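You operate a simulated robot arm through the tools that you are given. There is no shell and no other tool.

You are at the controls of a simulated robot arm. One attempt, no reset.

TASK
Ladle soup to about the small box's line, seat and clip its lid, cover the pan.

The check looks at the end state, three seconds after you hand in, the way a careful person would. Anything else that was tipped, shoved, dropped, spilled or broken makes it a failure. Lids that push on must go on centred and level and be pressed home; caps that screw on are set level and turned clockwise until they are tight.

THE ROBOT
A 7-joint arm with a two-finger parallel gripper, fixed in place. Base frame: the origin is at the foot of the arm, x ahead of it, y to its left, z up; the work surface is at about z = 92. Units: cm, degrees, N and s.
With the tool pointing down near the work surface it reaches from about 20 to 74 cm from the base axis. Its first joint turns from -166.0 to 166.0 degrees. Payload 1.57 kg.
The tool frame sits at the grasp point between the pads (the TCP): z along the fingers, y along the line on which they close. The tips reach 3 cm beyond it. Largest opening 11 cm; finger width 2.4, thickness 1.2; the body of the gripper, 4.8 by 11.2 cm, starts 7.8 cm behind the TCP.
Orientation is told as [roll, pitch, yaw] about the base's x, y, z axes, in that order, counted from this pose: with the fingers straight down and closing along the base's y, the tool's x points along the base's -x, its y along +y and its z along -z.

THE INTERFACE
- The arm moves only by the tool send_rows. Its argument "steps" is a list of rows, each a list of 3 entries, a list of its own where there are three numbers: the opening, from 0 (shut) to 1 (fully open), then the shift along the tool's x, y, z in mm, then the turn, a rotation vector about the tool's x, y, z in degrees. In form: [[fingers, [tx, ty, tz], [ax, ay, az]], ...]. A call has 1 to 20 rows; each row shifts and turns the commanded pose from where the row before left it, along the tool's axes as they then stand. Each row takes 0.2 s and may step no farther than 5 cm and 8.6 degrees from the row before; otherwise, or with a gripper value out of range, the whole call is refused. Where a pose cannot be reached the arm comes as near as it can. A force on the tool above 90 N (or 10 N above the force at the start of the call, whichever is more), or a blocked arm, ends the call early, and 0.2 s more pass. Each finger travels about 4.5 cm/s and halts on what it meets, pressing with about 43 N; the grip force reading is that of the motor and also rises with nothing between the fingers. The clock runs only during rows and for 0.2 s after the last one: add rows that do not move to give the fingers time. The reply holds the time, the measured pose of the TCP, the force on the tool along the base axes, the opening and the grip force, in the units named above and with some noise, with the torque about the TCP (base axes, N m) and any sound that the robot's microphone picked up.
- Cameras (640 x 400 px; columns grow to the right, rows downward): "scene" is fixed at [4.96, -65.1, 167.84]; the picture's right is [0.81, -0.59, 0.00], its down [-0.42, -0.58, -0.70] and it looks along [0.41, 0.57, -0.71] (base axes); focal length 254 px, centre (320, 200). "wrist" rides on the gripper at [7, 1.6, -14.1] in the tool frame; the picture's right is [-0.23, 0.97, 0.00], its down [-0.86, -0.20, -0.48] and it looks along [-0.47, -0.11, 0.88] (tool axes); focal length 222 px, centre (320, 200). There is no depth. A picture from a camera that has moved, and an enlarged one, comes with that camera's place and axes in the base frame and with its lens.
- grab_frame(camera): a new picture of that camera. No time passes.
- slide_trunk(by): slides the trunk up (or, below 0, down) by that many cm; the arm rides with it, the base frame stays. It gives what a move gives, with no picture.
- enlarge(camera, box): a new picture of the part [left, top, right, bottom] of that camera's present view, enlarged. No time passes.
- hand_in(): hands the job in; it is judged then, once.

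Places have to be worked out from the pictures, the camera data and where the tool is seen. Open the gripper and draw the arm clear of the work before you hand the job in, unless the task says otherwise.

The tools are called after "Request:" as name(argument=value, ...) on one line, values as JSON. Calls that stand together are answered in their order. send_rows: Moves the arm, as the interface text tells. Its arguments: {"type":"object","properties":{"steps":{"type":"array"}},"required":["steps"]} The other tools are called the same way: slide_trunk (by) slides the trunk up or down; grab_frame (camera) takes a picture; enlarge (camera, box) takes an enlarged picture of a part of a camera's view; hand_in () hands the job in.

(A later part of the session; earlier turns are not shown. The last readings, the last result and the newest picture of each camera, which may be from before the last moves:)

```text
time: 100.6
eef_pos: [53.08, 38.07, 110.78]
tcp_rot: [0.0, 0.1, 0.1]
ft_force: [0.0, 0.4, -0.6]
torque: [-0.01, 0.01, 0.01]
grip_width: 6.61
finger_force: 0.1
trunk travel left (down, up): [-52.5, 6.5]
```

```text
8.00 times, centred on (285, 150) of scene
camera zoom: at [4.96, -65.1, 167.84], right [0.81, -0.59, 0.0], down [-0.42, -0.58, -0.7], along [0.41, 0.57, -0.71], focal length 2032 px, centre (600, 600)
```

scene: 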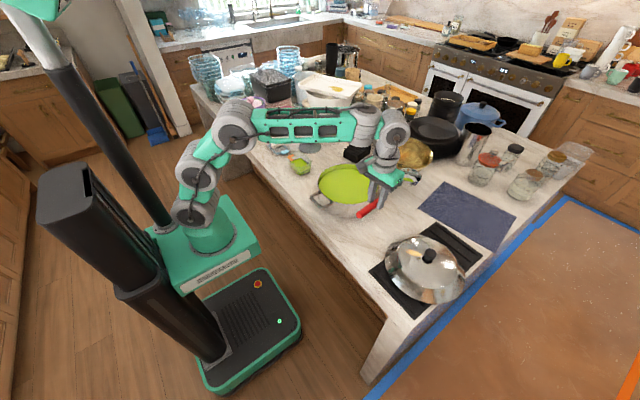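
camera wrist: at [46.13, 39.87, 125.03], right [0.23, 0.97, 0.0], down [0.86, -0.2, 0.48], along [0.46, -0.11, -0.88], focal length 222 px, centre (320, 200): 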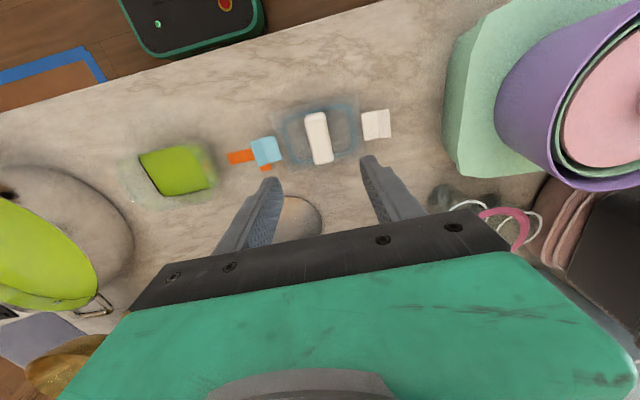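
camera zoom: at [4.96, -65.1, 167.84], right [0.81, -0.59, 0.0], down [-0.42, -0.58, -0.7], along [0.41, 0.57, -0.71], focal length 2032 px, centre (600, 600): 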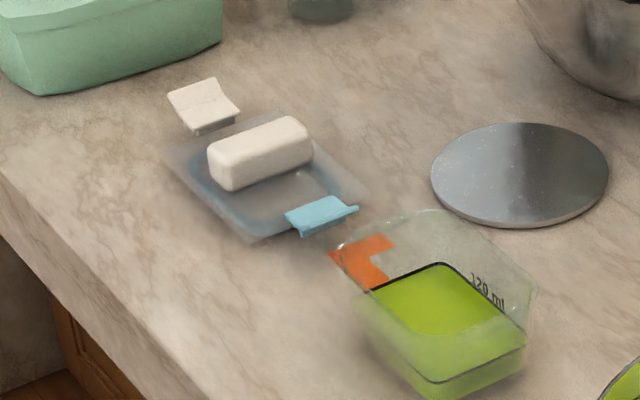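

Request:
enlarge(camera="wrist", box=[230, 80, 410, 190])

Request:
enlarge(camera="scene", box=[268, 130, 303, 160])

```text
3.56 times, centred on (320, 135) of wrist
camera zoom: at [46.13, 39.87, 125.03], right [0.23, 0.97, 0.0], down [0.86, -0.2, 0.48], along [0.46, -0.11, -0.88], focal length 790 px, centre (320, 431)
```

zoom: 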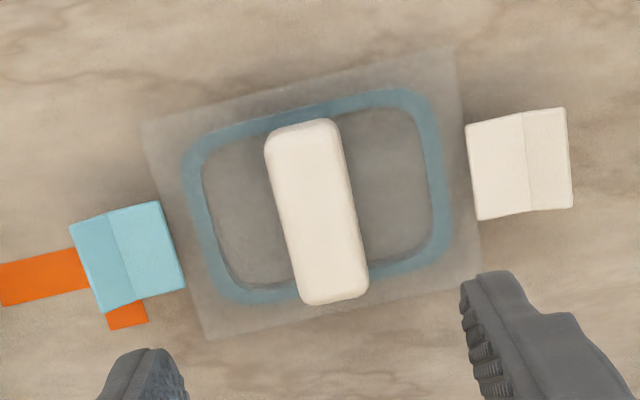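

```text
13.33 times, centred on (286, 145) of scene
camera zoom: at [4.96, -65.1, 167.84], right [0.81, -0.59, 0.0], down [-0.42, -0.58, -0.7], along [0.41, 0.57, -0.71], focal length 3386 px, centre (780, 933)
```

zoom: 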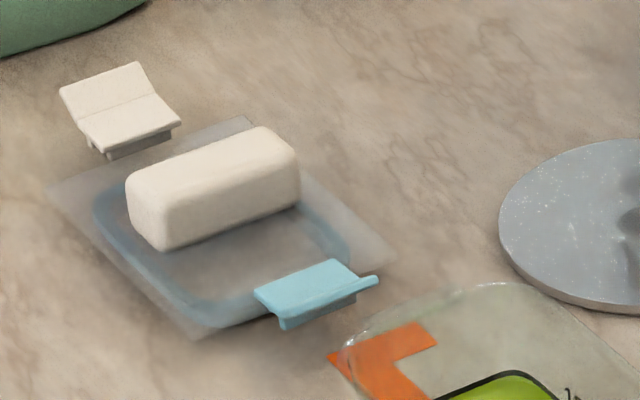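

The lid and block centre is at about (52.87,38.25), square with the axes. I'll also zoom on the box from here to re-measure its rim and catches.

Request:
enlarge(camera="wrist", box=[100, 110, 250, 220])

Request:
enlarge(camera="scene", box=[283, 145, 325, 178])

```text
3.64 times, centred on (175, 165) of wrist
camera zoom: at [46.13, 39.87, 125.03], right [0.23, 0.97, 0.0], down [0.86, -0.2, 0.48], along [0.46, -0.11, -0.88], focal length 808 px, centre (847, 327)
```

zoom: 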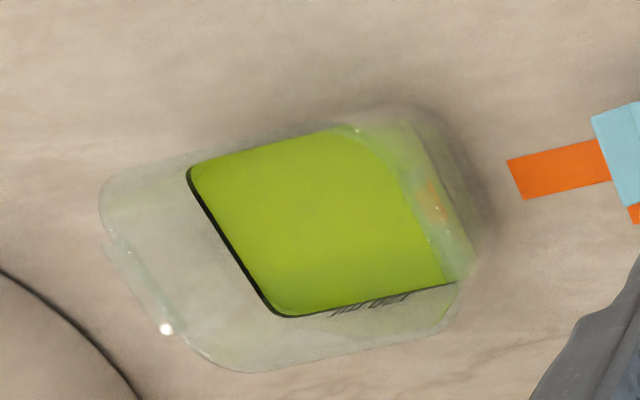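

```text
12.12 times, centred on (304, 162) of scene
camera zoom: at [4.96, -65.1, 167.84], right [0.81, -0.59, 0.0], down [-0.42, -0.58, -0.7], along [0.41, 0.57, -0.71], focal length 3078 px, centre (514, 667)
```

zoom: 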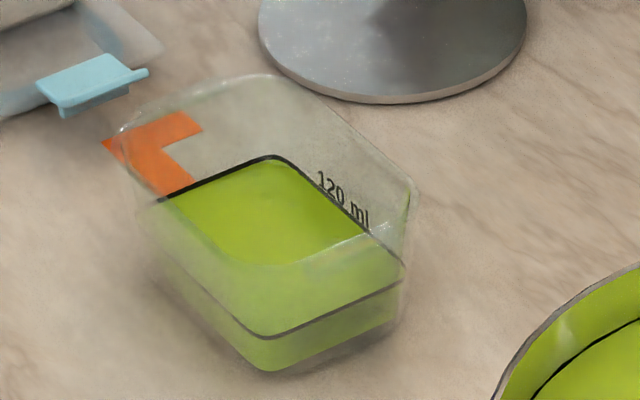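

I want a precise box centre before placing the lid, so I'll hover the camera directly over the box.

Request:
send_rows(steps=[[0.6, [-11.5, -37.5, 0], [0, 0, 0]], [0.6, [-11.5, -37.5, 0], [0, 0, 0]], [0.6, [-11.5, -37.5, 0], [0, 0, 0]], [0.6, [-11.5, -37.5, 0], [0, 0, 0]], [0.6, [-11.5, -37.5, 0], [0, 0, 0]], [0.6, [-11.5, -37.5, 0], [0, 0, 0]], [0.6, [0, 0, 0], [0, 0, 0]], [0.6, [0, 0, 0], [0, 0, 0]]])

Request:
grab_frame(camera="wrist")

Request:
enlarge(camera="wrist", box=[220, 10, 420, 140])

```text
time: 102.4
eef_pos: [60.21, 15.16, 110.63]
tcp_rot: [-0.2, 0.1, 0.1]
ft_force: [-0.4, 0.4, -0.8]
torque: [-0.01, 0.01, -0.02]
grip_width: 6.59
finger_force: 0.0
trunk travel left (down, up): [-52.5, 6.5]
```

```text
taken
camera wrist: at [53.22, 16.96, 124.92], right [0.23, 0.97, 0.0], down [0.86, -0.2, 0.48], along [0.46, -0.11, -0.88], focal length 222 px, centre (320, 200)
```

wrist: 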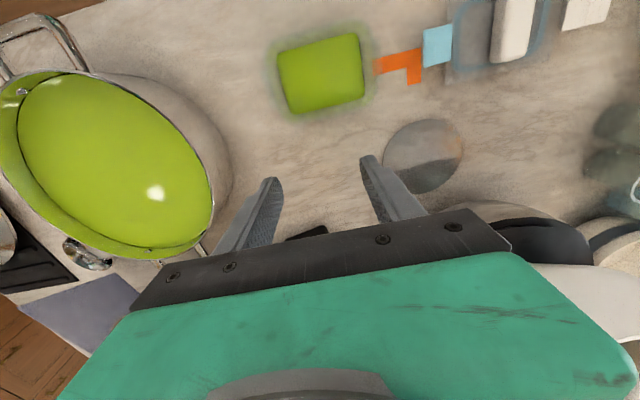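

```text
3.08 times, centred on (320, 75) of wrist
camera zoom: at [53.22, 16.96, 124.92], right [0.23, 0.97, 0.0], down [0.86, -0.2, 0.48], along [0.46, -0.11, -0.88], focal length 684 px, centre (320, 585)
```

zoom: 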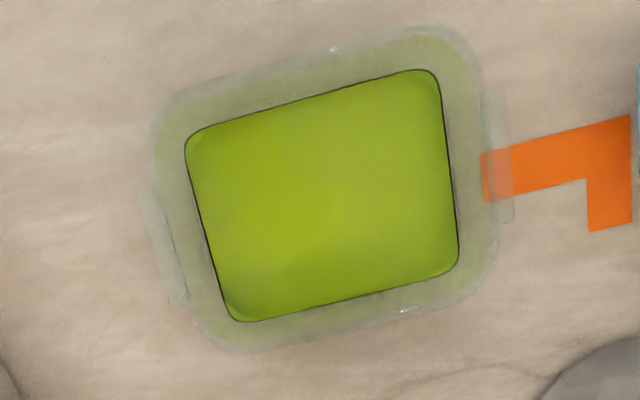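

From directly above, the box centre is (53.05,17.28). I'll view the lid from a similar vantage to get its centre with the same accuracy.

Request:
send_rows(steps=[[0.6, [5, 35, 5], [0, 0, 0]], [0.6, [5, 35, 5], [0, 0, 0]], [0.6, [5, 35, 5], [0, 0, 0]], [0.6, [5, 35, 5], [0, 0, 0]], [0.6, [5, 35, 5], [0, 0, 0]], [0.6, [5, 35, 5], [0, 0, 0]], [0.6, [0, 0, 0], [0, 0, 0]], [0.6, [0, 0, 0], [0, 0, 0]]])

Request:
enlarge(camera="wrist", box=[210, 10, 430, 150])

```text
time: 104.2
eef_pos: [57.06, 36.04, 107.99]
tcp_rot: [-0.1, 0.1, 0.1]
ft_force: [0.0, -0.5, -0.5]
torque: [0.05, -0.01, 0.0]
grip_width: 6.58
finger_force: 0.0
trunk travel left (down, up): [-52.5, 6.5]
```

```text
2.86 times, centred on (320, 80) of wrist
camera zoom: at [50.2, 37.81, 122.22], right [0.23, 0.97, 0.0], down [0.86, -0.2, 0.48], along [0.46, -0.11, -0.88], focal length 635 px, centre (320, 543)
```

zoom: 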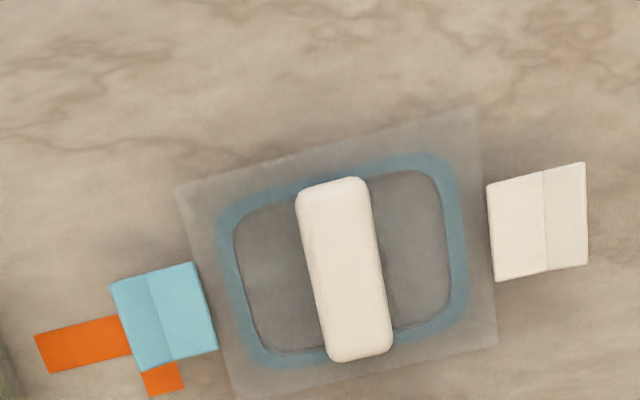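

The lid centre is at (53.09,38.23), so the carry to the box is essentially a pure -20.95 cm along y. I'll move over the block and descend to z≈97.2, fingers straddling the block.

Request:
send_rows(steps=[[0.6, [20, 11, 0], [0, 0, 0]], [0.6, [20.6, 10.6, 0], [0, 0, 0]], [0.6, [0, 0, 25], [0, 0, 0]], [0.6, [0, 0, 25], [0, 0, 0]], [0.6, [0, 0, 25], [0, 0, 0]], [0.6, [0, 0, 15], [0, 0, 0]], [0.6, [0, 0, 10], [0, 0, 0]], [0.6, [0, 0, 6], [0, 0, 0]], [0.6, [0, 0, 0], [0, 0, 0]], [0.6, [0, 0, 0], [0, 0, 0]]])

Request:
grab_frame(camera="wrist")

Request:
enlarge(camera="scene", box=[255, 115, 315, 165])

```text
time: 106.4
eef_pos: [52.96, 38.35, 97.18]
tcp_rot: [-0.1, 0.1, 0.0]
ft_force: [0.5, -0.4, -0.7]
torque: [0.0, 0.02, 0.01]
grip_width: 6.58
finger_force: 0.1
trunk travel left (down, up): [-52.5, 6.5]
```

```text
taken
camera wrist: at [45.97, 40.14, 111.46], right [0.23, 0.97, 0.0], down [0.86, -0.2, 0.48], along [0.46, -0.11, -0.88], focal length 222 px, centre (320, 200)
```

wrist: 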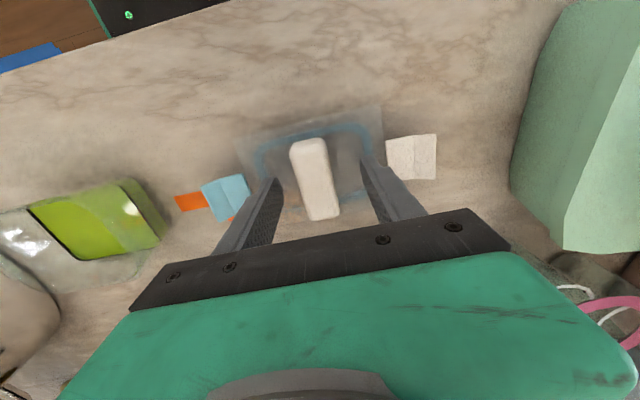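

```text
8.00 times, centred on (285, 140) of scene
camera zoom: at [4.96, -65.1, 167.84], right [0.81, -0.59, 0.0], down [-0.42, -0.58, -0.7], along [0.41, 0.57, -0.71], focal length 2032 px, centre (600, 680)
```

zoom: 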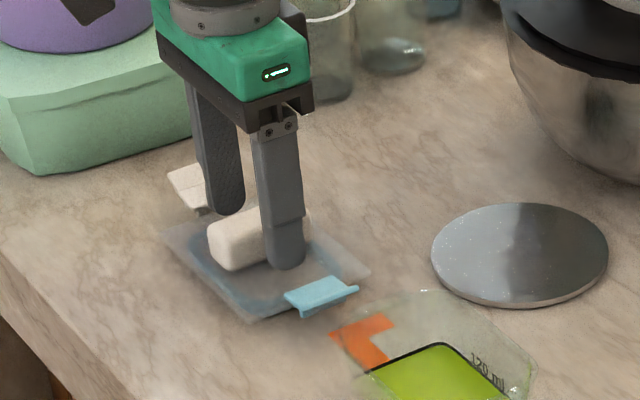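

Fingers straddle the block cleanly. I'll lower 3 mm and close on it.

Request:
send_rows(steps=[[0.6, [0, 0, 3], [0, 0, 0]], [0.4, [0, 0, 0], [0, 0, 0]], [0.2, [0, 0, 0], [0, 0, 0]], [0.1, [0, 0, 0], [0, 0, 0]], [0.1, [0, 0, 0], [0, 0, 0]], [0.1, [0, 0, 0], [0, 0, 0]], [0.1, [0, 0, 0], [0, 0, 0]]])

Request:
enlarge(camera="wrist", box=[180, 90, 460, 260])

```text
time: 108.0
eef_pos: [52.92, 38.5, 97.01]
tcp_rot: [-0.1, 0.2, 0.1]
ft_force: [1.4, 0.1, 1.2]
torque: [0.06, 0.01, -0.02]
grip_width: 2.69
finger_force: 38.3
trunk travel left (down, up): [-52.5, 6.5]
```

```text
2.29 times, centred on (320, 175) of wrist
camera zoom: at [46.01, 40.2, 111.22], right [0.23, 0.97, 0.0], down [0.86, -0.2, 0.48], along [0.46, -0.11, -0.88], focal length 508 px, centre (320, 257)
```

zoom: 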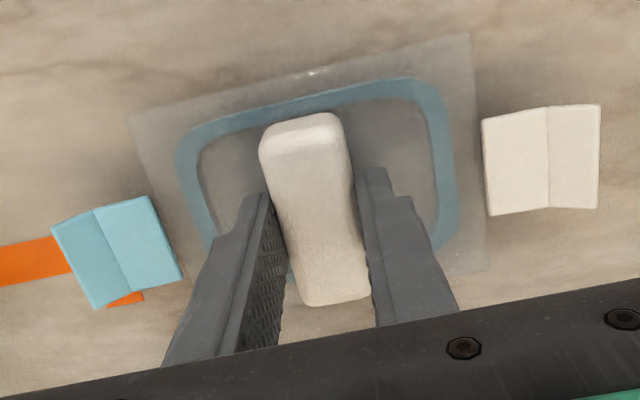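

Gripped at 2.69 cm. I'll lift the lid gently and check that it hangs level.

Request:
send_rows(steps=[[0.1, [0, 0, -5], [0, 0, 0]], [0.1, [0, 0, -10], [0, 0, 0]], [0.1, [0, 0, -20], [0, 0, 0]], [0.1, [0, 0, -20], [0, 0, 0]], [0.1, [0, 0, -25], [0, 0, 0]], [0.1, [0, 0, -15], [0, 0, 0]], [0.1, [0, 0, 0], [0, 0, 0]]])

Request:
enlarge(camera="scene", box=[255, 110, 325, 170])

Request:
enlarge(camera="wrist", box=[180, 90, 460, 260])

```text
time: 109.6
eef_pos: [52.94, 38.64, 106.54]
tcp_rot: [-0.2, 0.1, 0.1]
ft_force: [-0.2, 0.8, -2.0]
torque: [0.03, 0.0, -0.02]
grip_width: 2.7
finger_force: 37.5
trunk travel left (down, up): [-52.5, 6.5]
```

```text
6.67 times, centred on (290, 140) of scene
camera zoom: at [4.96, -65.1, 167.84], right [0.81, -0.59, 0.0], down [-0.42, -0.58, -0.7], along [0.41, 0.57, -0.71], focal length 1693 px, centre (520, 600)
```

zoom: 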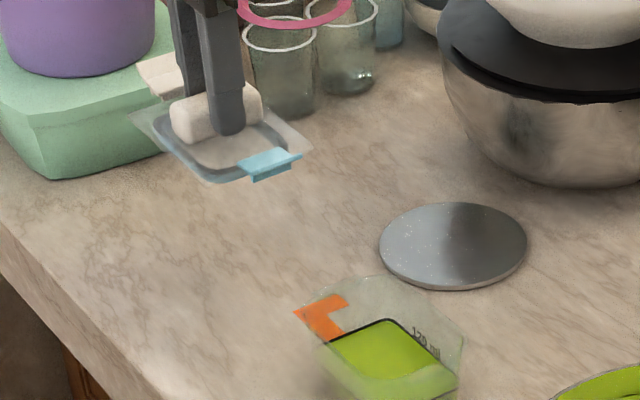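

```text
2.29 times, centred on (320, 175) of wrist
camera zoom: at [45.94, 40.37, 120.8], right [0.23, 0.97, 0.0], down [0.86, -0.2, 0.48], along [0.46, -0.11, -0.88], focal length 508 px, centre (320, 257)
```

zoom: 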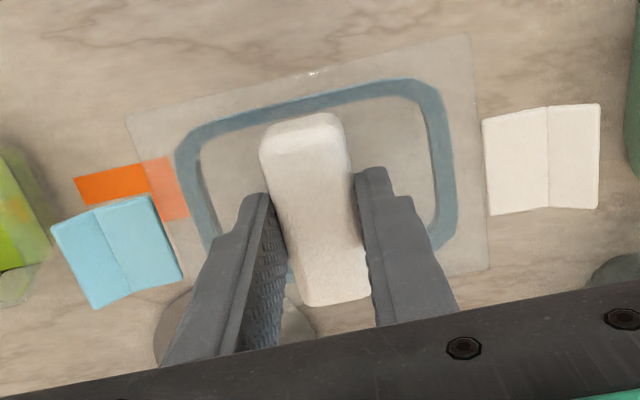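

The lid hangs level and hasn't shifted in the grip; its centre is about (+0.16,+0.1) from the TCP. I'll carry it over the box to TCP (52.89,17.18).

Request:
send_rows(steps=[[0.1, [0, -10, 0], [0, 0, 0]], [0.1, [0, -20, 0], [0, 0, 0]], [0.1, [0, -25, 0], [0, 0, 0]], [0.1, [0, -25, 0], [0, 0, 0]], [0.1, [0, -25, 0], [0, 0, 0]], [0.1, [0, -25, 0], [0, 0, 0]], [0.1, [0, -25, 0], [0, 0, 0]], [0.1, [0, -25, 0], [0, 0, 0]], [0.1, [0, -20, 0], [0, 0, 0]], [0.1, [0, -10, 0], [0, 0, 0]], [0.1, [0.5, -4.6, 0], [0, 0, 0]], [0.1, [0, 0, 0], [0, 0, 0]], [0.1, [0, 0, 0], [0, 0, 0]]])

Request:
enlarge(camera="scene", box=[275, 125, 335, 180])

Request:
enlarge(camera="wrist", box=[180, 90, 460, 260])

```text
time: 112.4
eef_pos: [53.13, 17.0, 106.5]
tcp_rot: [-0.2, 0.1, 0.2]
ft_force: [0.6, 0.6, -0.9]
torque: [-0.01, 0.01, 0.01]
grip_width: 2.7
finger_force: 37.2
trunk travel left (down, up): [-52.5, 6.5]
```

```text
7.27 times, centred on (305, 152) of scene
camera zoom: at [4.96, -65.1, 167.84], right [0.81, -0.59, 0.0], down [-0.42, -0.58, -0.7], along [0.41, 0.57, -0.71], focal length 1847 px, centre (429, 546)
```

zoom: 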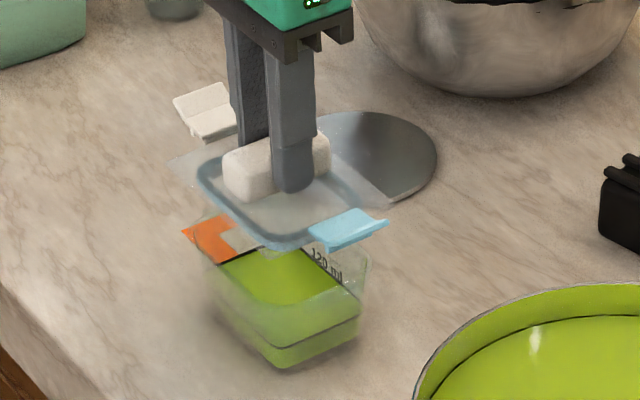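

```text
2.29 times, centred on (320, 175) of wrist
camera zoom: at [46.21, 18.72, 120.65], right [0.23, 0.97, 0.0], down [0.86, -0.2, 0.48], along [0.46, -0.11, -0.88], focal length 508 px, centre (320, 257)
```

zoom: 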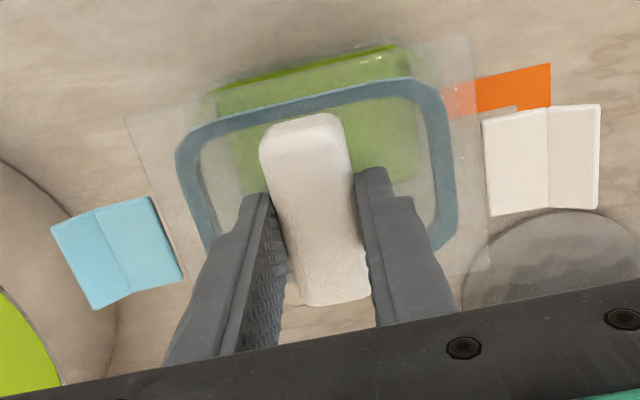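

The lid is over the box. The pose reading is noisy, so I'll take a few still readings before the final alignment.

Request:
send_rows(steps=[[0.1, [0, 0, 0], [0, 0, 0]]])

Request:
send_rows(steps=[[0.1, [0, 0, 0], [0, 0, 0]]])

Request:
send_rows(steps=[[0.1, [0, 0, 0], [0, 0, 0]]])

Request:
enlarge(camera="wrist", box=[220, 90, 400, 200])

```text
time: 112.8
eef_pos: [53.21, 17.11, 106.33]
tcp_rot: [-0.2, 0.1, 0.0]
ft_force: [0.2, -0.7, -1.8]
torque: [0.05, 0.0, -0.01]
grip_width: 2.7
finger_force: 37.4
trunk travel left (down, up): [-52.5, 6.5]
```

```text
time: 113.2
eef_pos: [53.15, 16.95, 106.35]
tcp_rot: [0.0, 0.1, 0.1]
ft_force: [0.3, -0.6, -0.7]
torque: [-0.01, 0.04, 0.01]
grip_width: 2.74
finger_force: 37.3
trunk travel left (down, up): [-52.5, 6.5]
```

```text
time: 113.6
eef_pos: [53.11, 16.88, 106.46]
tcp_rot: [-0.2, 0.1, 0.1]
ft_force: [-0.2, -0.6, -0.6]
torque: [-0.02, -0.01, 0.04]
grip_width: 2.74
finger_force: 37.6
trunk travel left (down, up): [-52.5, 6.5]
```

```text
3.56 times, centred on (310, 145) of wrist
camera zoom: at [46.21, 18.72, 120.65], right [0.23, 0.97, 0.0], down [0.86, -0.2, 0.48], along [0.46, -0.11, -0.88], focal length 790 px, centre (356, 396)
```

zoom: 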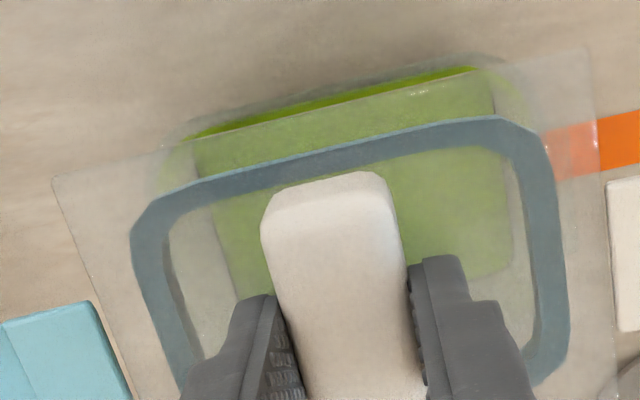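

Comparing lid and box in the same view, the lid should shift about (-0.2,+0.18) cm. I'll make that correction and re-check.

Request:
send_rows(steps=[[0.1, [2, 1.8, 0], [0, 0, 0]], [0.1, [0, 0, 10], [0, 0, 0]], [0.1, [0, 0, 8], [0, 0, 0]], [0.1, [0, 0, 0], [0, 0, 0]], [0.1, [0, 0, 0], [0, 0, 0]]])

Request:
enlarge(camera="wrist", box=[200, 90, 440, 240])

Request:
enlarge(camera="scene", box=[280, 135, 325, 175])

```text
time: 114.8
eef_pos: [52.77, 17.08, 104.69]
tcp_rot: [-0.3, 0.1, 0.1]
ft_force: [0.5, 0.1, -1.1]
torque: [0.02, -0.06, -0.01]
grip_width: 2.72
finger_force: 37.5
trunk travel left (down, up): [-52.5, 6.5]
```

```text
2.67 times, centred on (320, 165) of wrist
camera zoom: at [45.91, 18.87, 118.91], right [0.23, 0.97, 0.0], down [0.86, -0.2, 0.48], along [0.46, -0.11, -0.88], focal length 592 px, centre (320, 293)
```

zoom: 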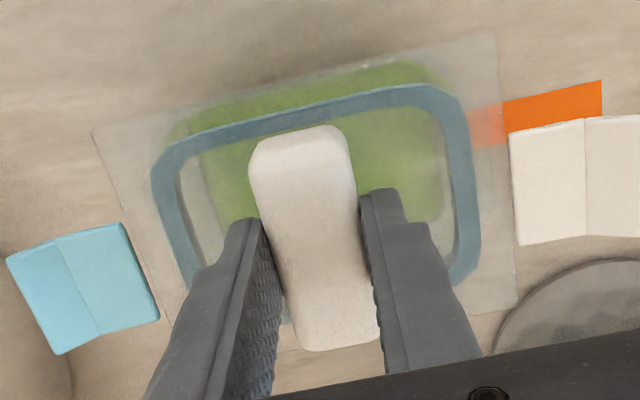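

```text
10.00 times, centred on (302, 155) of scene
camera zoom: at [4.96, -65.1, 167.84], right [0.81, -0.59, 0.0], down [-0.42, -0.58, -0.7], along [0.41, 0.57, -0.71], focal length 2540 px, centre (495, 650)
```

zoom: 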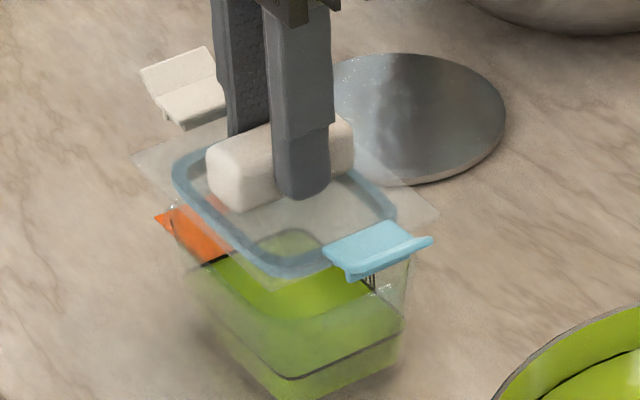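

The lid centre is now about (52.96,17.25), within 1 mm of the box centre. I'll nudge +0.6 mm in x and lower slowly while watching force.

Request:
send_rows(steps=[[0.1, [-0.6, 0, 5], [0, 0, 0]], [0.1, [0, 0, 4], [0, 0, 0]], [0.1, [0, 0, 3], [0, 0, 0]], [0.1, [0, 0, 2], [0, 0, 0]], [0.1, [0, 0, 2], [0, 0, 0]], [0.1, [0, 0, 0], [0, 0, 0]]])

Request:
enlarge(camera="scene", box=[280, 135, 325, 175])

Request:
enlarge(camera="wrist", box=[200, 90, 440, 240])

```text
time: 116.2
eef_pos: [52.8, 17.02, 103.1]
tcp_rot: [-0.1, 0.1, 0.2]
ft_force: [-0.1, 0.9, -1.4]
torque: [0.03, 0.02, -0.01]
grip_width: 2.71
finger_force: 37.9
trunk travel left (down, up): [-52.5, 6.5]
```

```text
10.00 times, centred on (302, 155) of scene
camera zoom: at [4.96, -65.1, 167.84], right [0.81, -0.59, 0.0], down [-0.42, -0.58, -0.7], along [0.41, 0.57, -0.71], focal length 2540 px, centre (495, 650)
```

zoom: 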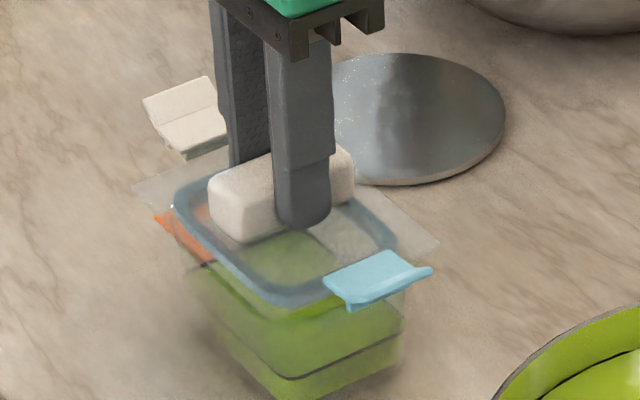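

```text
2.67 times, centred on (320, 165) of wrist
camera zoom: at [45.85, 18.86, 117.34], right [0.23, 0.97, 0.0], down [0.86, -0.2, 0.48], along [0.46, -0.11, -0.88], focal length 592 px, centre (320, 293)
```

zoom: 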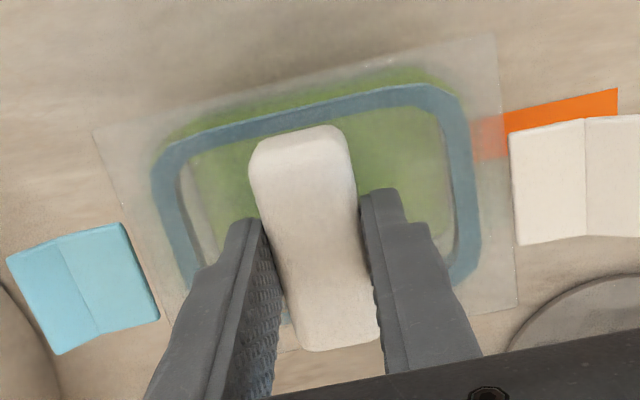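

No contact yet. I'll correct x by +1.3 mm and continue down in 2 mm steps.

Request:
send_rows(steps=[[0.1, [-1.3, 0, 1], [0, 0, 0]], [0.1, [0, 0, 2], [0, 0, 0]], [0.1, [0, 0, 2], [0, 0, 0]], [0.1, [0, 0, 0], [0, 0, 0]]])

Request:
enlarge(camera="wrist", box=[200, 90, 440, 240])

```text
time: 117.2
eef_pos: [53.0, 17.11, 102.55]
tcp_rot: [-0.2, 0.1, 0.1]
ft_force: [-0.3, 0.4, -0.7]
torque: [0.02, 0.01, -0.02]
grip_width: 2.71
finger_force: 37.1
trunk travel left (down, up): [-52.5, 6.5]
```

```text
2.67 times, centred on (320, 165) of wrist
camera zoom: at [45.97, 18.88, 116.85], right [0.23, 0.97, 0.0], down [0.86, -0.2, 0.48], along [0.46, -0.11, -0.88], focal length 592 px, centre (320, 293)
```

zoom: 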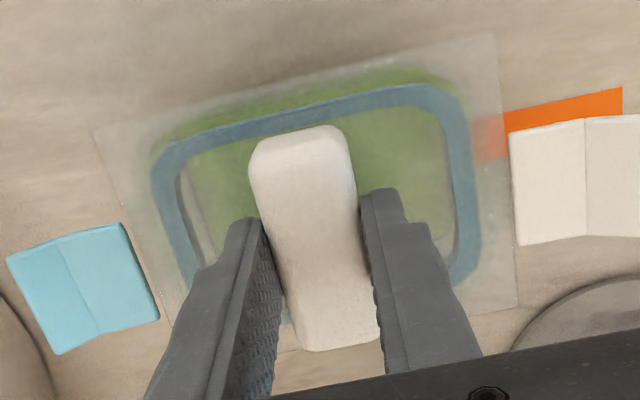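

Alignment is good. Continuing down in small steps until contact shows in the force.

Request:
send_rows(steps=[[0.1, [0, 0, 1.5], [0, 0, 0]], [0.1, [0, 0, 1.5], [0, 0, 0]], [0.1, [0, 0, 0], [0, 0, 0]]])

Request:
send_rows(steps=[[0.1, [0, 0, 1.5], [0, 0, 0]], [0.1, [0, 0, 1.5], [0, 0, 0]], [0.1, [0, 0, 0], [0, 0, 0]]])

Request:
enlarge(camera="scene", box=[280, 135, 325, 175])

```text
time: 118.0
eef_pos: [52.94, 17.17, 102.25]
tcp_rot: [-0.2, 0.1, 0.1]
ft_force: [-0.1, 1.1, -0.8]
torque: [0.0, -0.03, 0.0]
grip_width: 2.7
finger_force: 37.4
trunk travel left (down, up): [-52.5, 6.5]
```

```text
time: 118.8
eef_pos: [52.84, 17.13, 102.07]
tcp_rot: [-0.1, -0.1, 0.1]
ft_force: [1.1, 1.3, 6.3]
torque: [0.11, 0.25, -0.04]
grip_width: 2.72
finger_force: 37.2
trunk travel left (down, up): [-52.5, 6.5]
```

```text
10.00 times, centred on (302, 155) of scene
camera zoom: at [4.96, -65.1, 167.84], right [0.81, -0.59, 0.0], down [-0.42, -0.58, -0.7], along [0.41, 0.57, -0.71], focal length 2540 px, centre (495, 650)
```

zoom: 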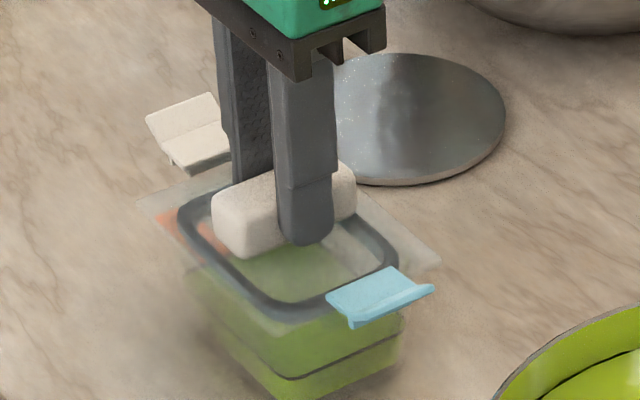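

First contact at z≈102.07 with about 7 N, biased to the near (-x) side. I'll shift +1 mm in x and press 1 mm more.

Request:
send_rows(steps=[[0.1, [-1, 0, -1], [0, 0, 0]], [0.1, [0, 0, 1], [0, 0, 0]], [0.1, [0, 0, 1], [0, 0, 0]], [0.1, [0, 0, 0], [0, 0, 0]]])

Request:
enlarge(camera="wrist", box=[200, 90, 440, 240])

```text
time: 119.8
eef_pos: [52.88, 17.16, 102.0]
tcp_rot: [-0.1, -0.2, 0.1]
ft_force: [-3.0, 0.9, 25.7]
torque: [0.07, 0.86, 0.0]
grip_width: 2.72
finger_force: 38.3
trunk travel left (down, up): [-52.5, 6.5]
```

```text
2.67 times, centred on (320, 165) of wrist
camera zoom: at [45.91, 18.91, 116.27], right [0.23, 0.97, 0.0], down [0.85, -0.2, 0.48], along [0.47, -0.11, -0.88], focal length 592 px, centre (320, 293)
```

zoom: 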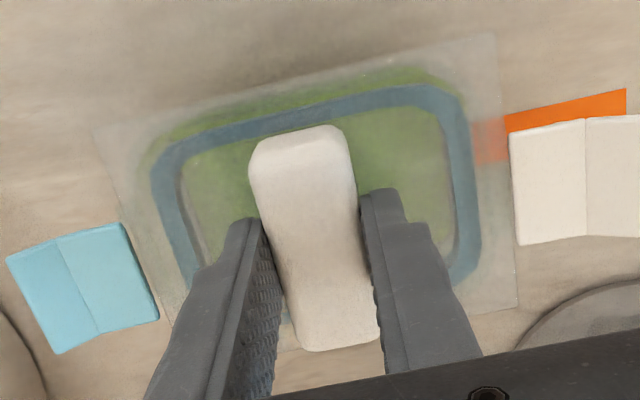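

Force is up to 26 N, biased to the near edge, and the plug appears to be inside the rim. I'll look closely at the lid-to-rim fit before releasing.

Request:
enlarge(camera="scene", box=[285, 142, 320, 172])

Request:
enlarge(camera="wrist", box=[225, 95, 325, 175])

Request:
enlarge(camera="wrist", box=[330, 95, 430, 215])

```text
13.33 times, centred on (302, 157) of scene
camera zoom: at [4.96, -65.1, 167.84], right [0.81, -0.59, 0.0], down [-0.42, -0.58, -0.7], along [0.41, 0.57, -0.71], focal length 3386 px, centre (553, 773)
```

zoom: 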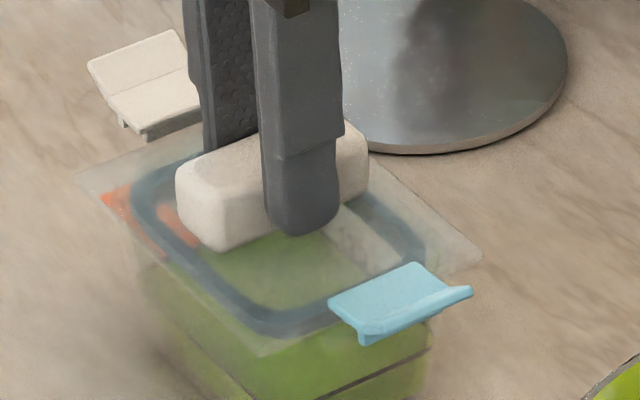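

```text
5.00 times, centred on (275, 135) of wrist
camera zoom: at [45.91, 18.91, 116.27], right [0.23, 0.97, 0.0], down [0.85, -0.2, 0.48], along [0.47, -0.11, -0.88], focal length 1111 px, centre (545, 525)
```

zoom: 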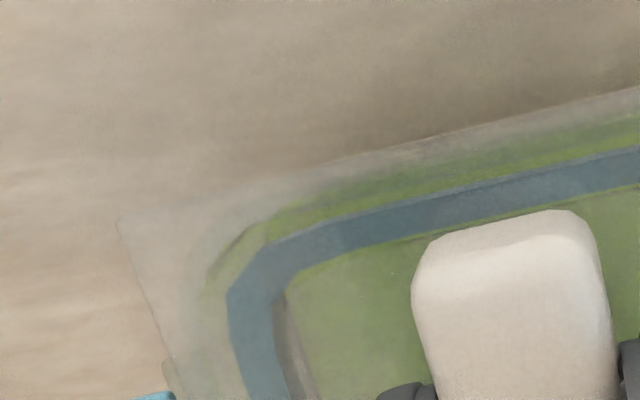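

```text
3.33 times, centred on (380, 155) of wrist
camera zoom: at [45.91, 18.91, 116.27], right [0.23, 0.97, 0.0], down [0.85, -0.2, 0.48], along [0.47, -0.11, -0.88], focal length 740 px, centre (120, 350)
```

zoom: 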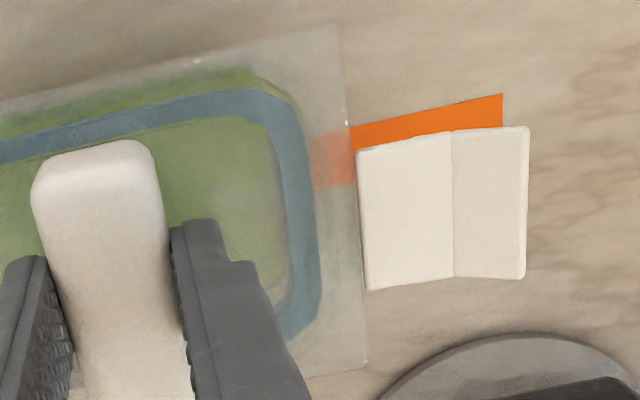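

The gasket's near edge (x≈49.4) is landing on the box's near wall, so the lid needs to go a bit more toward +x. I'll lift 5 mm, shift +2 mm in x, and touch down again.

Request:
send_rows(steps=[[0.1, [0, 0, -5], [0, 0, 0]], [0.1, [-2, 0, 0], [0, 0, 0]], [0.1, [0, 0, 0], [0, 0, 0]]])

Request:
send_rows(steps=[[0.1, [0, 0, 2], [0, 0, 0]], [0.1, [0, 0, 2], [0, 0, 0]], [0.1, [0, 0, 0], [0, 0, 0]]])

Request:
enlarge(camera="wrist", box=[225, 95, 325, 175])

```text
time: 120.6
eef_pos: [53.14, 17.19, 102.29]
tcp_rot: [-0.1, 0.2, 0.0]
ft_force: [-0.8, -0.3, -0.1]
torque: [0.03, -0.02, -0.01]
grip_width: 2.7
finger_force: 37.7
trunk travel left (down, up): [-52.5, 6.5]
```

```text
time: 121.4
eef_pos: [53.18, 17.17, 102.06]
tcp_rot: [0.0, 0.1, 0.2]
ft_force: [-1.7, -1.6, 1.9]
torque: [0.1, -0.03, 0.0]
grip_width: 2.71
finger_force: 37.4
trunk travel left (down, up): [-52.5, 6.5]
```

```text
5.00 times, centred on (275, 135) of wrist
camera zoom: at [46.21, 18.92, 116.31], right [0.23, 0.97, 0.0], down [0.86, -0.2, 0.48], along [0.46, -0.11, -0.88], focal length 1111 px, centre (545, 525)
```

zoom: 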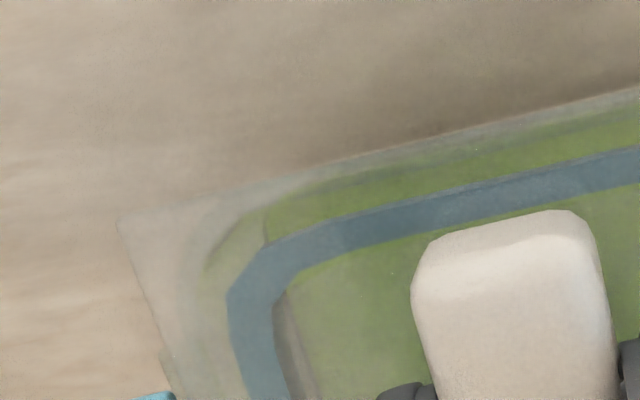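

Now the contact is nearly balanced, at about 3 N with negligible torque. I'll press on in 1 mm steps.

Request:
send_rows(steps=[[0.1, [0, 0, 1], [0, 0, 0]], [0.1, [0, 0, 1], [0, 0, 0]], [0.1, [0, 0, 0], [0, 0, 0]]])

```text
time: 122.2
eef_pos: [53.05, 17.04, 102.02]
tcp_rot: [-0.1, -0.1, 0.2]
ft_force: [-0.4, 3.8, 15.5]
torque: [0.09, 0.29, -0.04]
grip_width: 2.7
finger_force: 37.3
trunk travel left (down, up): [-52.5, 6.5]
```

Contact is more balanced at 15 N. I'll press harder in steps and watch for z travel or a click.

Request:
send_rows(steps=[[0.1, [0, 0, 1], [0, 0, 0]], [0.1, [0, 0, 1], [0, 0, 0]], [0.1, [0, 0, 0], [0, 0, 0]]])

Request:
send_rows(steps=[[0.1, [0, 0, 1], [0, 0, 0]], [0.1, [0, 0, 1], [0, 0, 0]], [0.1, [0, 0, 0], [0, 0, 0]]])

Request:
enlarge(camera="scene", box=[285, 142, 320, 172])

Request:
enlarge(camera="wrist", box=[200, 90, 440, 240])

```text
time: 123.0
eef_pos: [53.21, 17.11, 101.76]
tcp_rot: [0.0, -0.2, 0.1]
ft_force: [0.9, 3.3, 32.4]
torque: [0.04, -0.07, -0.01]
grip_width: 2.73
finger_force: 37.7
trunk travel left (down, up): [-52.5, 6.5]
```

```text
time: 123.8
eef_pos: [53.08, 17.1, 101.43]
tcp_rot: [-0.1, -0.2, 0.0]
ft_force: [4.3, -2.3, 31.8]
torque: [0.05, -0.16, 0.02]
grip_width: 2.71
finger_force: 37.8
trunk travel left (down, up): [-52.5, 6.5]
```

```text
13.33 times, centred on (302, 157) of scene
camera zoom: at [4.96, -65.1, 167.84], right [0.81, -0.59, 0.0], down [-0.42, -0.58, -0.7], along [0.41, 0.57, -0.71], focal length 3386 px, centre (553, 773)
```

zoom: 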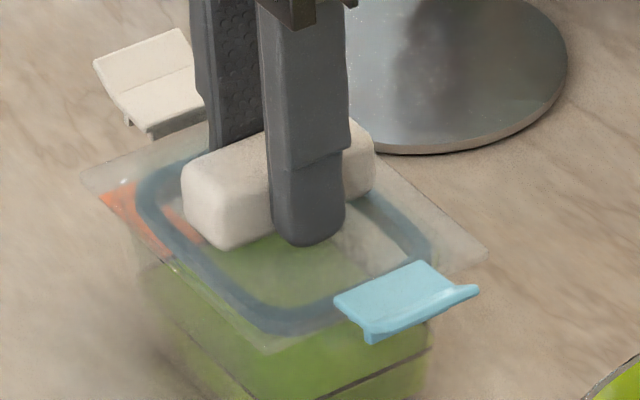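

```text
2.67 times, centred on (320, 165) of wrist
camera zoom: at [46.15, 18.91, 115.75], right [0.23, 0.97, 0.0], down [0.85, -0.2, 0.48], along [0.47, -0.11, -0.88], focal length 592 px, centre (320, 293)
```

zoom: 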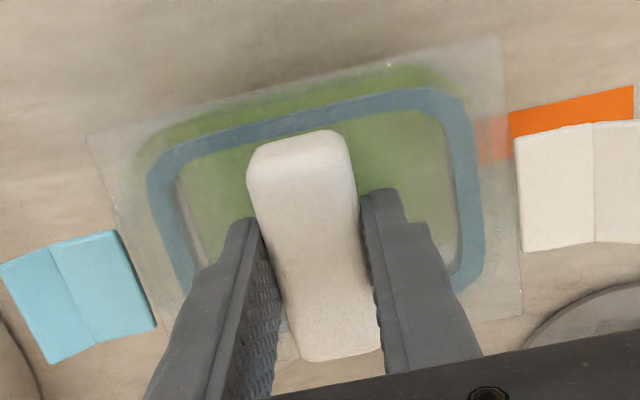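

The fingers slid down the block at about 32 N while the lid stayed on the rim, so the push needs to come from above. I'll release, rise, close the fingers, and press on the top of the block.

Request:
send_rows(steps=[[0.1, [0, 0, -3], [0, 0, 0]], [0.3, [0, 0, 0], [0, 0, 0]], [0.5, [0, 0, 0], [0, 0, 0]], [0.5, [0, 0, 0], [0, 0, 0]], [0.5, [0, 0, -15], [0, 0, 0]], [0.5, [0, 0, -25], [0, 0, 0]], [0.5, [0, 0, -25], [0, 0, 0]], [0.5, [0, 0, 0], [0, 0, 0]]])

Request:
grab_frame(camera="wrist")

Request:
enlarge(camera="scene", box=[280, 135, 325, 175])

```text
time: 125.6
eef_pos: [53.13, 17.3, 108.42]
tcp_rot: [-0.2, 0.2, 0.2]
ft_force: [0.8, 0.2, -0.1]
torque: [0.01, 0.03, 0.03]
grip_width: 5.49
finger_force: 0.1
trunk travel left (down, up): [-52.5, 6.5]
```

```text
taken
camera wrist: at [46.23, 19.13, 122.57], right [0.23, 0.97, 0.0], down [0.86, -0.2, 0.48], along [0.46, -0.11, -0.88], focal length 222 px, centre (320, 200)
```

wrist: 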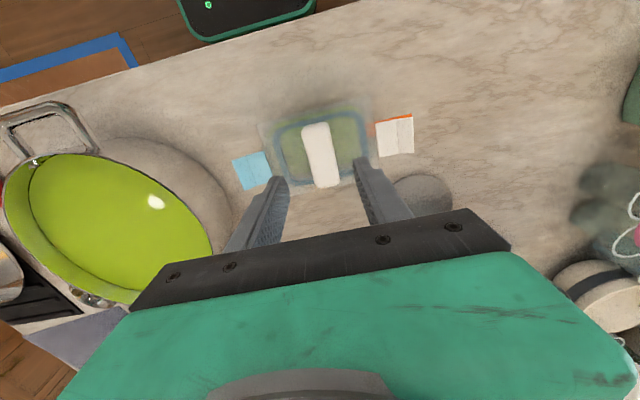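

```text
10.00 times, centred on (302, 155) of scene
camera zoom: at [4.96, -65.1, 167.84], right [0.81, -0.59, 0.0], down [-0.42, -0.58, -0.7], along [0.41, 0.57, -0.71], focal length 2540 px, centre (495, 650)
```

zoom: 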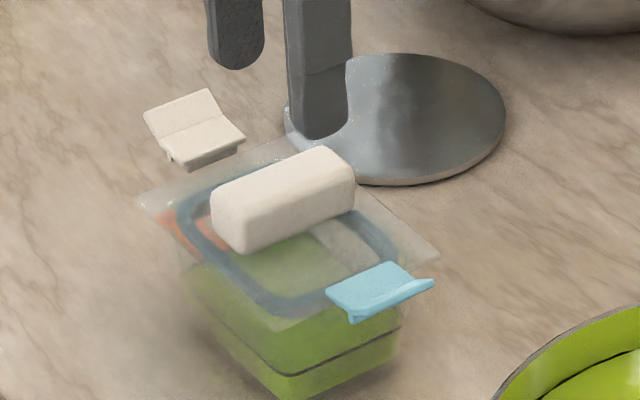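

The lid is resting on the box. I'll view it from straight above to verify centring before pressing.

Request:
send_rows(steps=[[0.4, [-23, -7, -7], [0, 0, 0]], [0.3, [-23, -7, -7], [0, 0, 0]], [0.2, [-23, -7, -7], [0, 0, 0]], [0, [0, 0, 0], [0, 0, 0]], [0, [0, 0, 0], [0, 0, 0]], [0, [0, 0, 0], [0, 0, 0]]])

Request:
enlarge(camera="wrist", box=[210, 0, 430, 150])

Request:
enlarge(camera="wrist", box=[250, 10, 400, 120])

```text
time: 127.0
eef_pos: [60.15, 15.03, 110.28]
tcp_rot: [-0.1, 0.1, 0.1]
ft_force: [0.3, 0.1, 0.1]
torque: [0.0, 0.02, 0.05]
grip_width: 0.0
finger_force: 21.4
trunk travel left (down, up): [-52.5, 6.5]
```

```text
2.67 times, centred on (320, 75) of wrist
camera zoom: at [53.15, 16.87, 124.53], right [0.23, 0.97, 0.0], down [0.86, -0.2, 0.48], along [0.46, -0.11, -0.88], focal length 592 px, centre (320, 533)
```

zoom: 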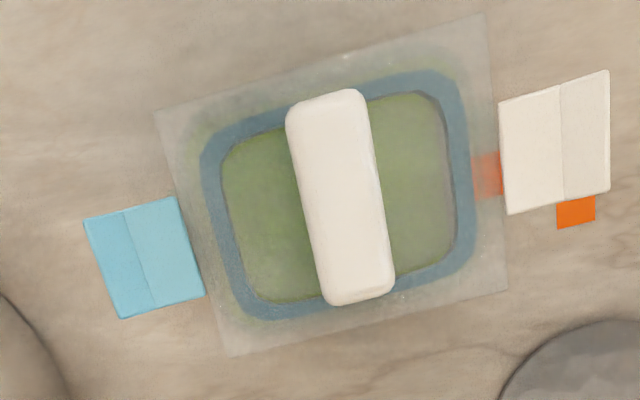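

```text
3.64 times, centred on (325, 65) of wrist
camera zoom: at [53.15, 16.87, 124.53], right [0.23, 0.97, 0.0], down [0.86, -0.2, 0.48], along [0.46, -0.11, -0.88], focal length 808 px, centre (302, 691)
```

zoom: 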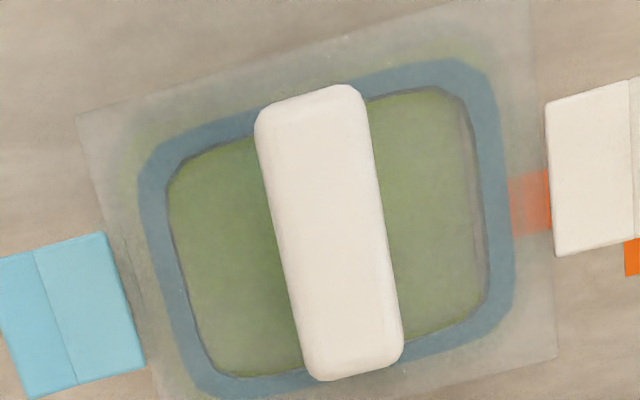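

The lid centre measures about (53.2,17.7), while the box was at (53.05,17.28). I'll check in the scene view whether the box itself moved.

Request:
enlarge(camera="scene", box=[286, 148, 318, 176])

Request:
enlarge(camera="wrist", box=[340, 10, 430, 80])

Request:
enlarge(camera="wrist", box=[235, 40, 325, 130])

```text
14.29 times, centred on (302, 162) of scene
camera zoom: at [4.96, -65.1, 167.84], right [0.81, -0.59, 0.0], down [-0.42, -0.58, -0.7], along [0.41, 0.57, -0.71], focal length 3628 px, centre (577, 743)
```

zoom: 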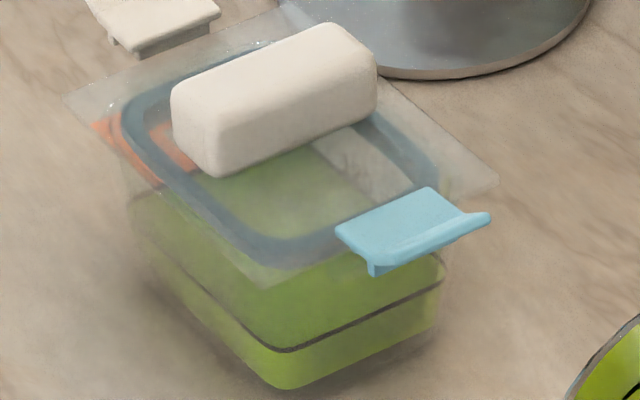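

```text
5.71 times, centred on (385, 45) of wrist
camera zoom: at [53.15, 16.87, 124.53], right [0.23, 0.97, 0.0], down [0.86, -0.2, 0.48], along [0.46, -0.11, -0.88], focal length 1269 px, centre (-51, 1086)
```

zoom: 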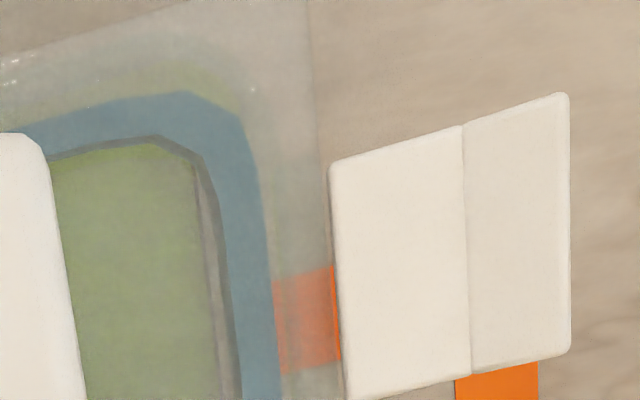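

```text
4.44 times, centred on (280, 85) of wrist
camera zoom: at [53.15, 16.87, 124.53], right [0.23, 0.97, 0.0], down [0.86, -0.2, 0.48], along [0.46, -0.11, -0.88], focal length 987 px, centre (498, 711)
```

zoom: 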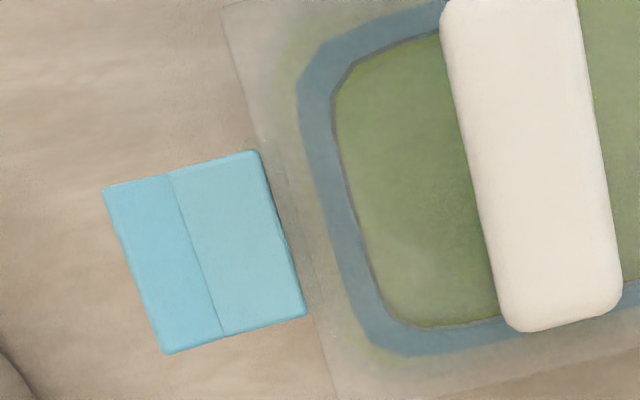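

The box slid slightly with the lid, so the lid looks about +0.2 cm off in y relative to the box and may still have a few mm to go. I'll bring the closed fingers over the block centre and touch down gently.

Request:
send_rows(steps=[[0, [24, 9, 0], [0, 0, 0]], [0, [24, 9, 0], [0, 0, 0]], [0, [22, 8, 0], [0, 0, 0]], [0, [0, 0, 20], [0, 0, 0]], [0, [0, 0, 20], [0, 0, 0]], [0, [0, 0, 10], [0, 0, 0]], [0, [0, 0, 5], [0, 0, 0]], [0, [0, 0, 0], [0, 0, 0]]])

Request:
grab_frame(camera="wrist")

```text
time: 128.8
eef_pos: [53.22, 17.74, 104.62]
tcp_rot: [-0.2, 0.1, 0.1]
ft_force: [0.7, -0.3, 0.6]
torque: [0.0, -0.01, -0.03]
grip_width: 0.01
finger_force: 21.8
trunk travel left (down, up): [-52.5, 6.5]
```

```text
taken
camera wrist: at [46.22, 19.53, 118.87], right [0.23, 0.97, 0.0], down [0.86, -0.2, 0.48], along [0.46, -0.11, -0.88], focal length 222 px, centre (320, 200)
```

wrist: 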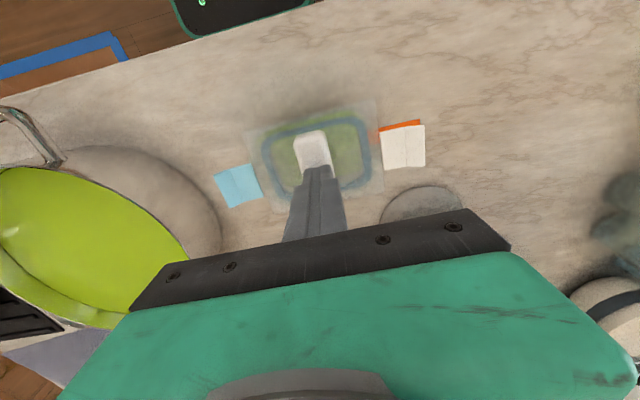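

The closed fingers are over the block's middle. Lowering in small steps to contact.

Request:
send_rows(steps=[[0, [0, 0, 2], [0, 0, 0]], [0, [0, 0, 2], [0, 0, 0]], [0, [0, 0, 2], [0, 0, 0]], [0, [0, 0, 0], [0, 0, 0]]])

Request:
send_rows(steps=[[0, [0, 0, 2], [0, 0, 0]], [0, [0, 0, 2], [0, 0, 0]], [0, [0, 0, 0], [0, 0, 0]]])

```text
time: 129.8
eef_pos: [53.09, 17.61, 104.26]
tcp_rot: [-0.1, 0.1, 0.1]
ft_force: [-0.3, -0.8, 0.0]
torque: [0.03, -0.02, 0.0]
grip_width: 0.0
finger_force: 21.1
trunk travel left (down, up): [-52.5, 6.5]
```

```text
time: 130.6
eef_pos: [53.32, 17.59, 104.09]
tcp_rot: [0.0, -0.2, 0.1]
ft_force: [-2.1, -0.7, 20.6]
torque: [0.0, 0.13, -0.06]
grip_width: 0.0
finger_force: 22.0
trunk travel left (down, up): [-52.5, 6.5]
```

Contact at TCP z≈104.1 with 20 N. I'll press harder in small increments, watching for travel or a sound.

Request:
send_rows(steps=[[0, [0, 0, 1.5], [0, 0, 0]], [0, [0, 0, 1.5], [0, 0, 0]], [0, [0, 0, 0], [0, 0, 0]]])

Request:
send_rows(steps=[[0, [0, 0, 1.5], [0, 0, 0]], [0, [0, 0, 0], [0, 0, 0]]])

```text
time: 131.4
eef_pos: [53.09, 17.75, 104.05]
tcp_rot: [0.0, -0.5, 0.1]
ft_force: [3.6, 2.0, 44.3]
torque: [0.06, 0.12, -0.07]
grip_width: 0.02
finger_force: 21.4
trunk travel left (down, up): [-52.5, 6.5]
```

```text
time: 132.0
eef_pos: [53.18, 17.74, 104.16]
tcp_rot: [0.2, -0.6, 0.1]
ft_force: [-3.0, 3.7, 54.1]
torque: [0.08, 0.41, -0.01]
grip_width: 0.0
finger_force: 21.3
trunk travel left (down, up): [-52.5, 6.5]
```

No travel at 54 N. I'll inspect the lid-rim interface while under load.

Request:
enlarge(camera="scene", box=[288, 146, 316, 170])

Request:
enlarge(camera="wrist", box=[230, 85, 400, 215])

```text
16.00 times, centred on (302, 158) of scene
camera zoom: at [4.96, -65.1, 167.84], right [0.81, -0.59, 0.0], down [-0.42, -0.58, -0.7], along [0.41, 0.57, -0.71], focal length 4064 px, centre (608, 872)
```

zoom: 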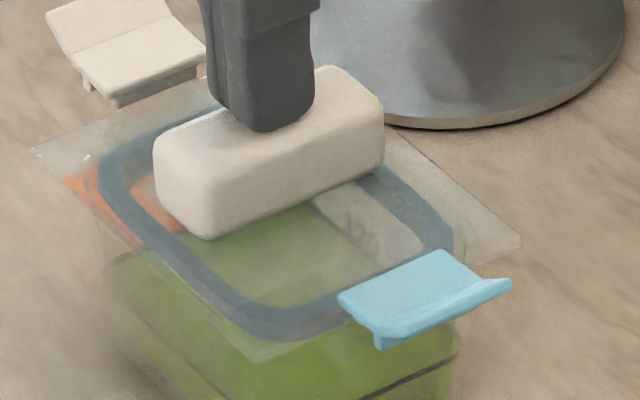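

```text
3.08 times, centred on (315, 150) of wrist
camera zoom: at [45.99, 19.39, 118.22], right [0.23, 0.97, 0.0], down [0.85, -0.2, 0.49], along [0.48, -0.11, -0.87], focal length 684 px, centre (335, 354)
```

zoom: 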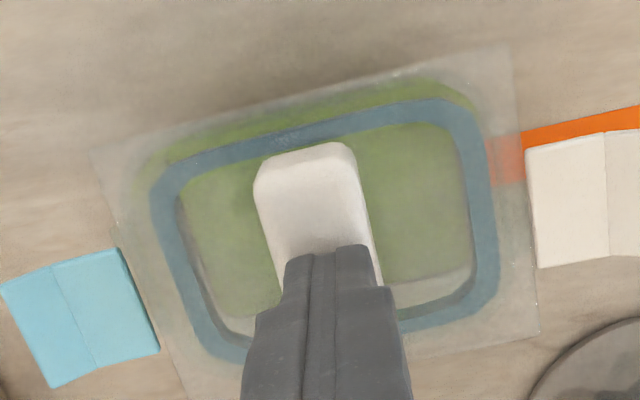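

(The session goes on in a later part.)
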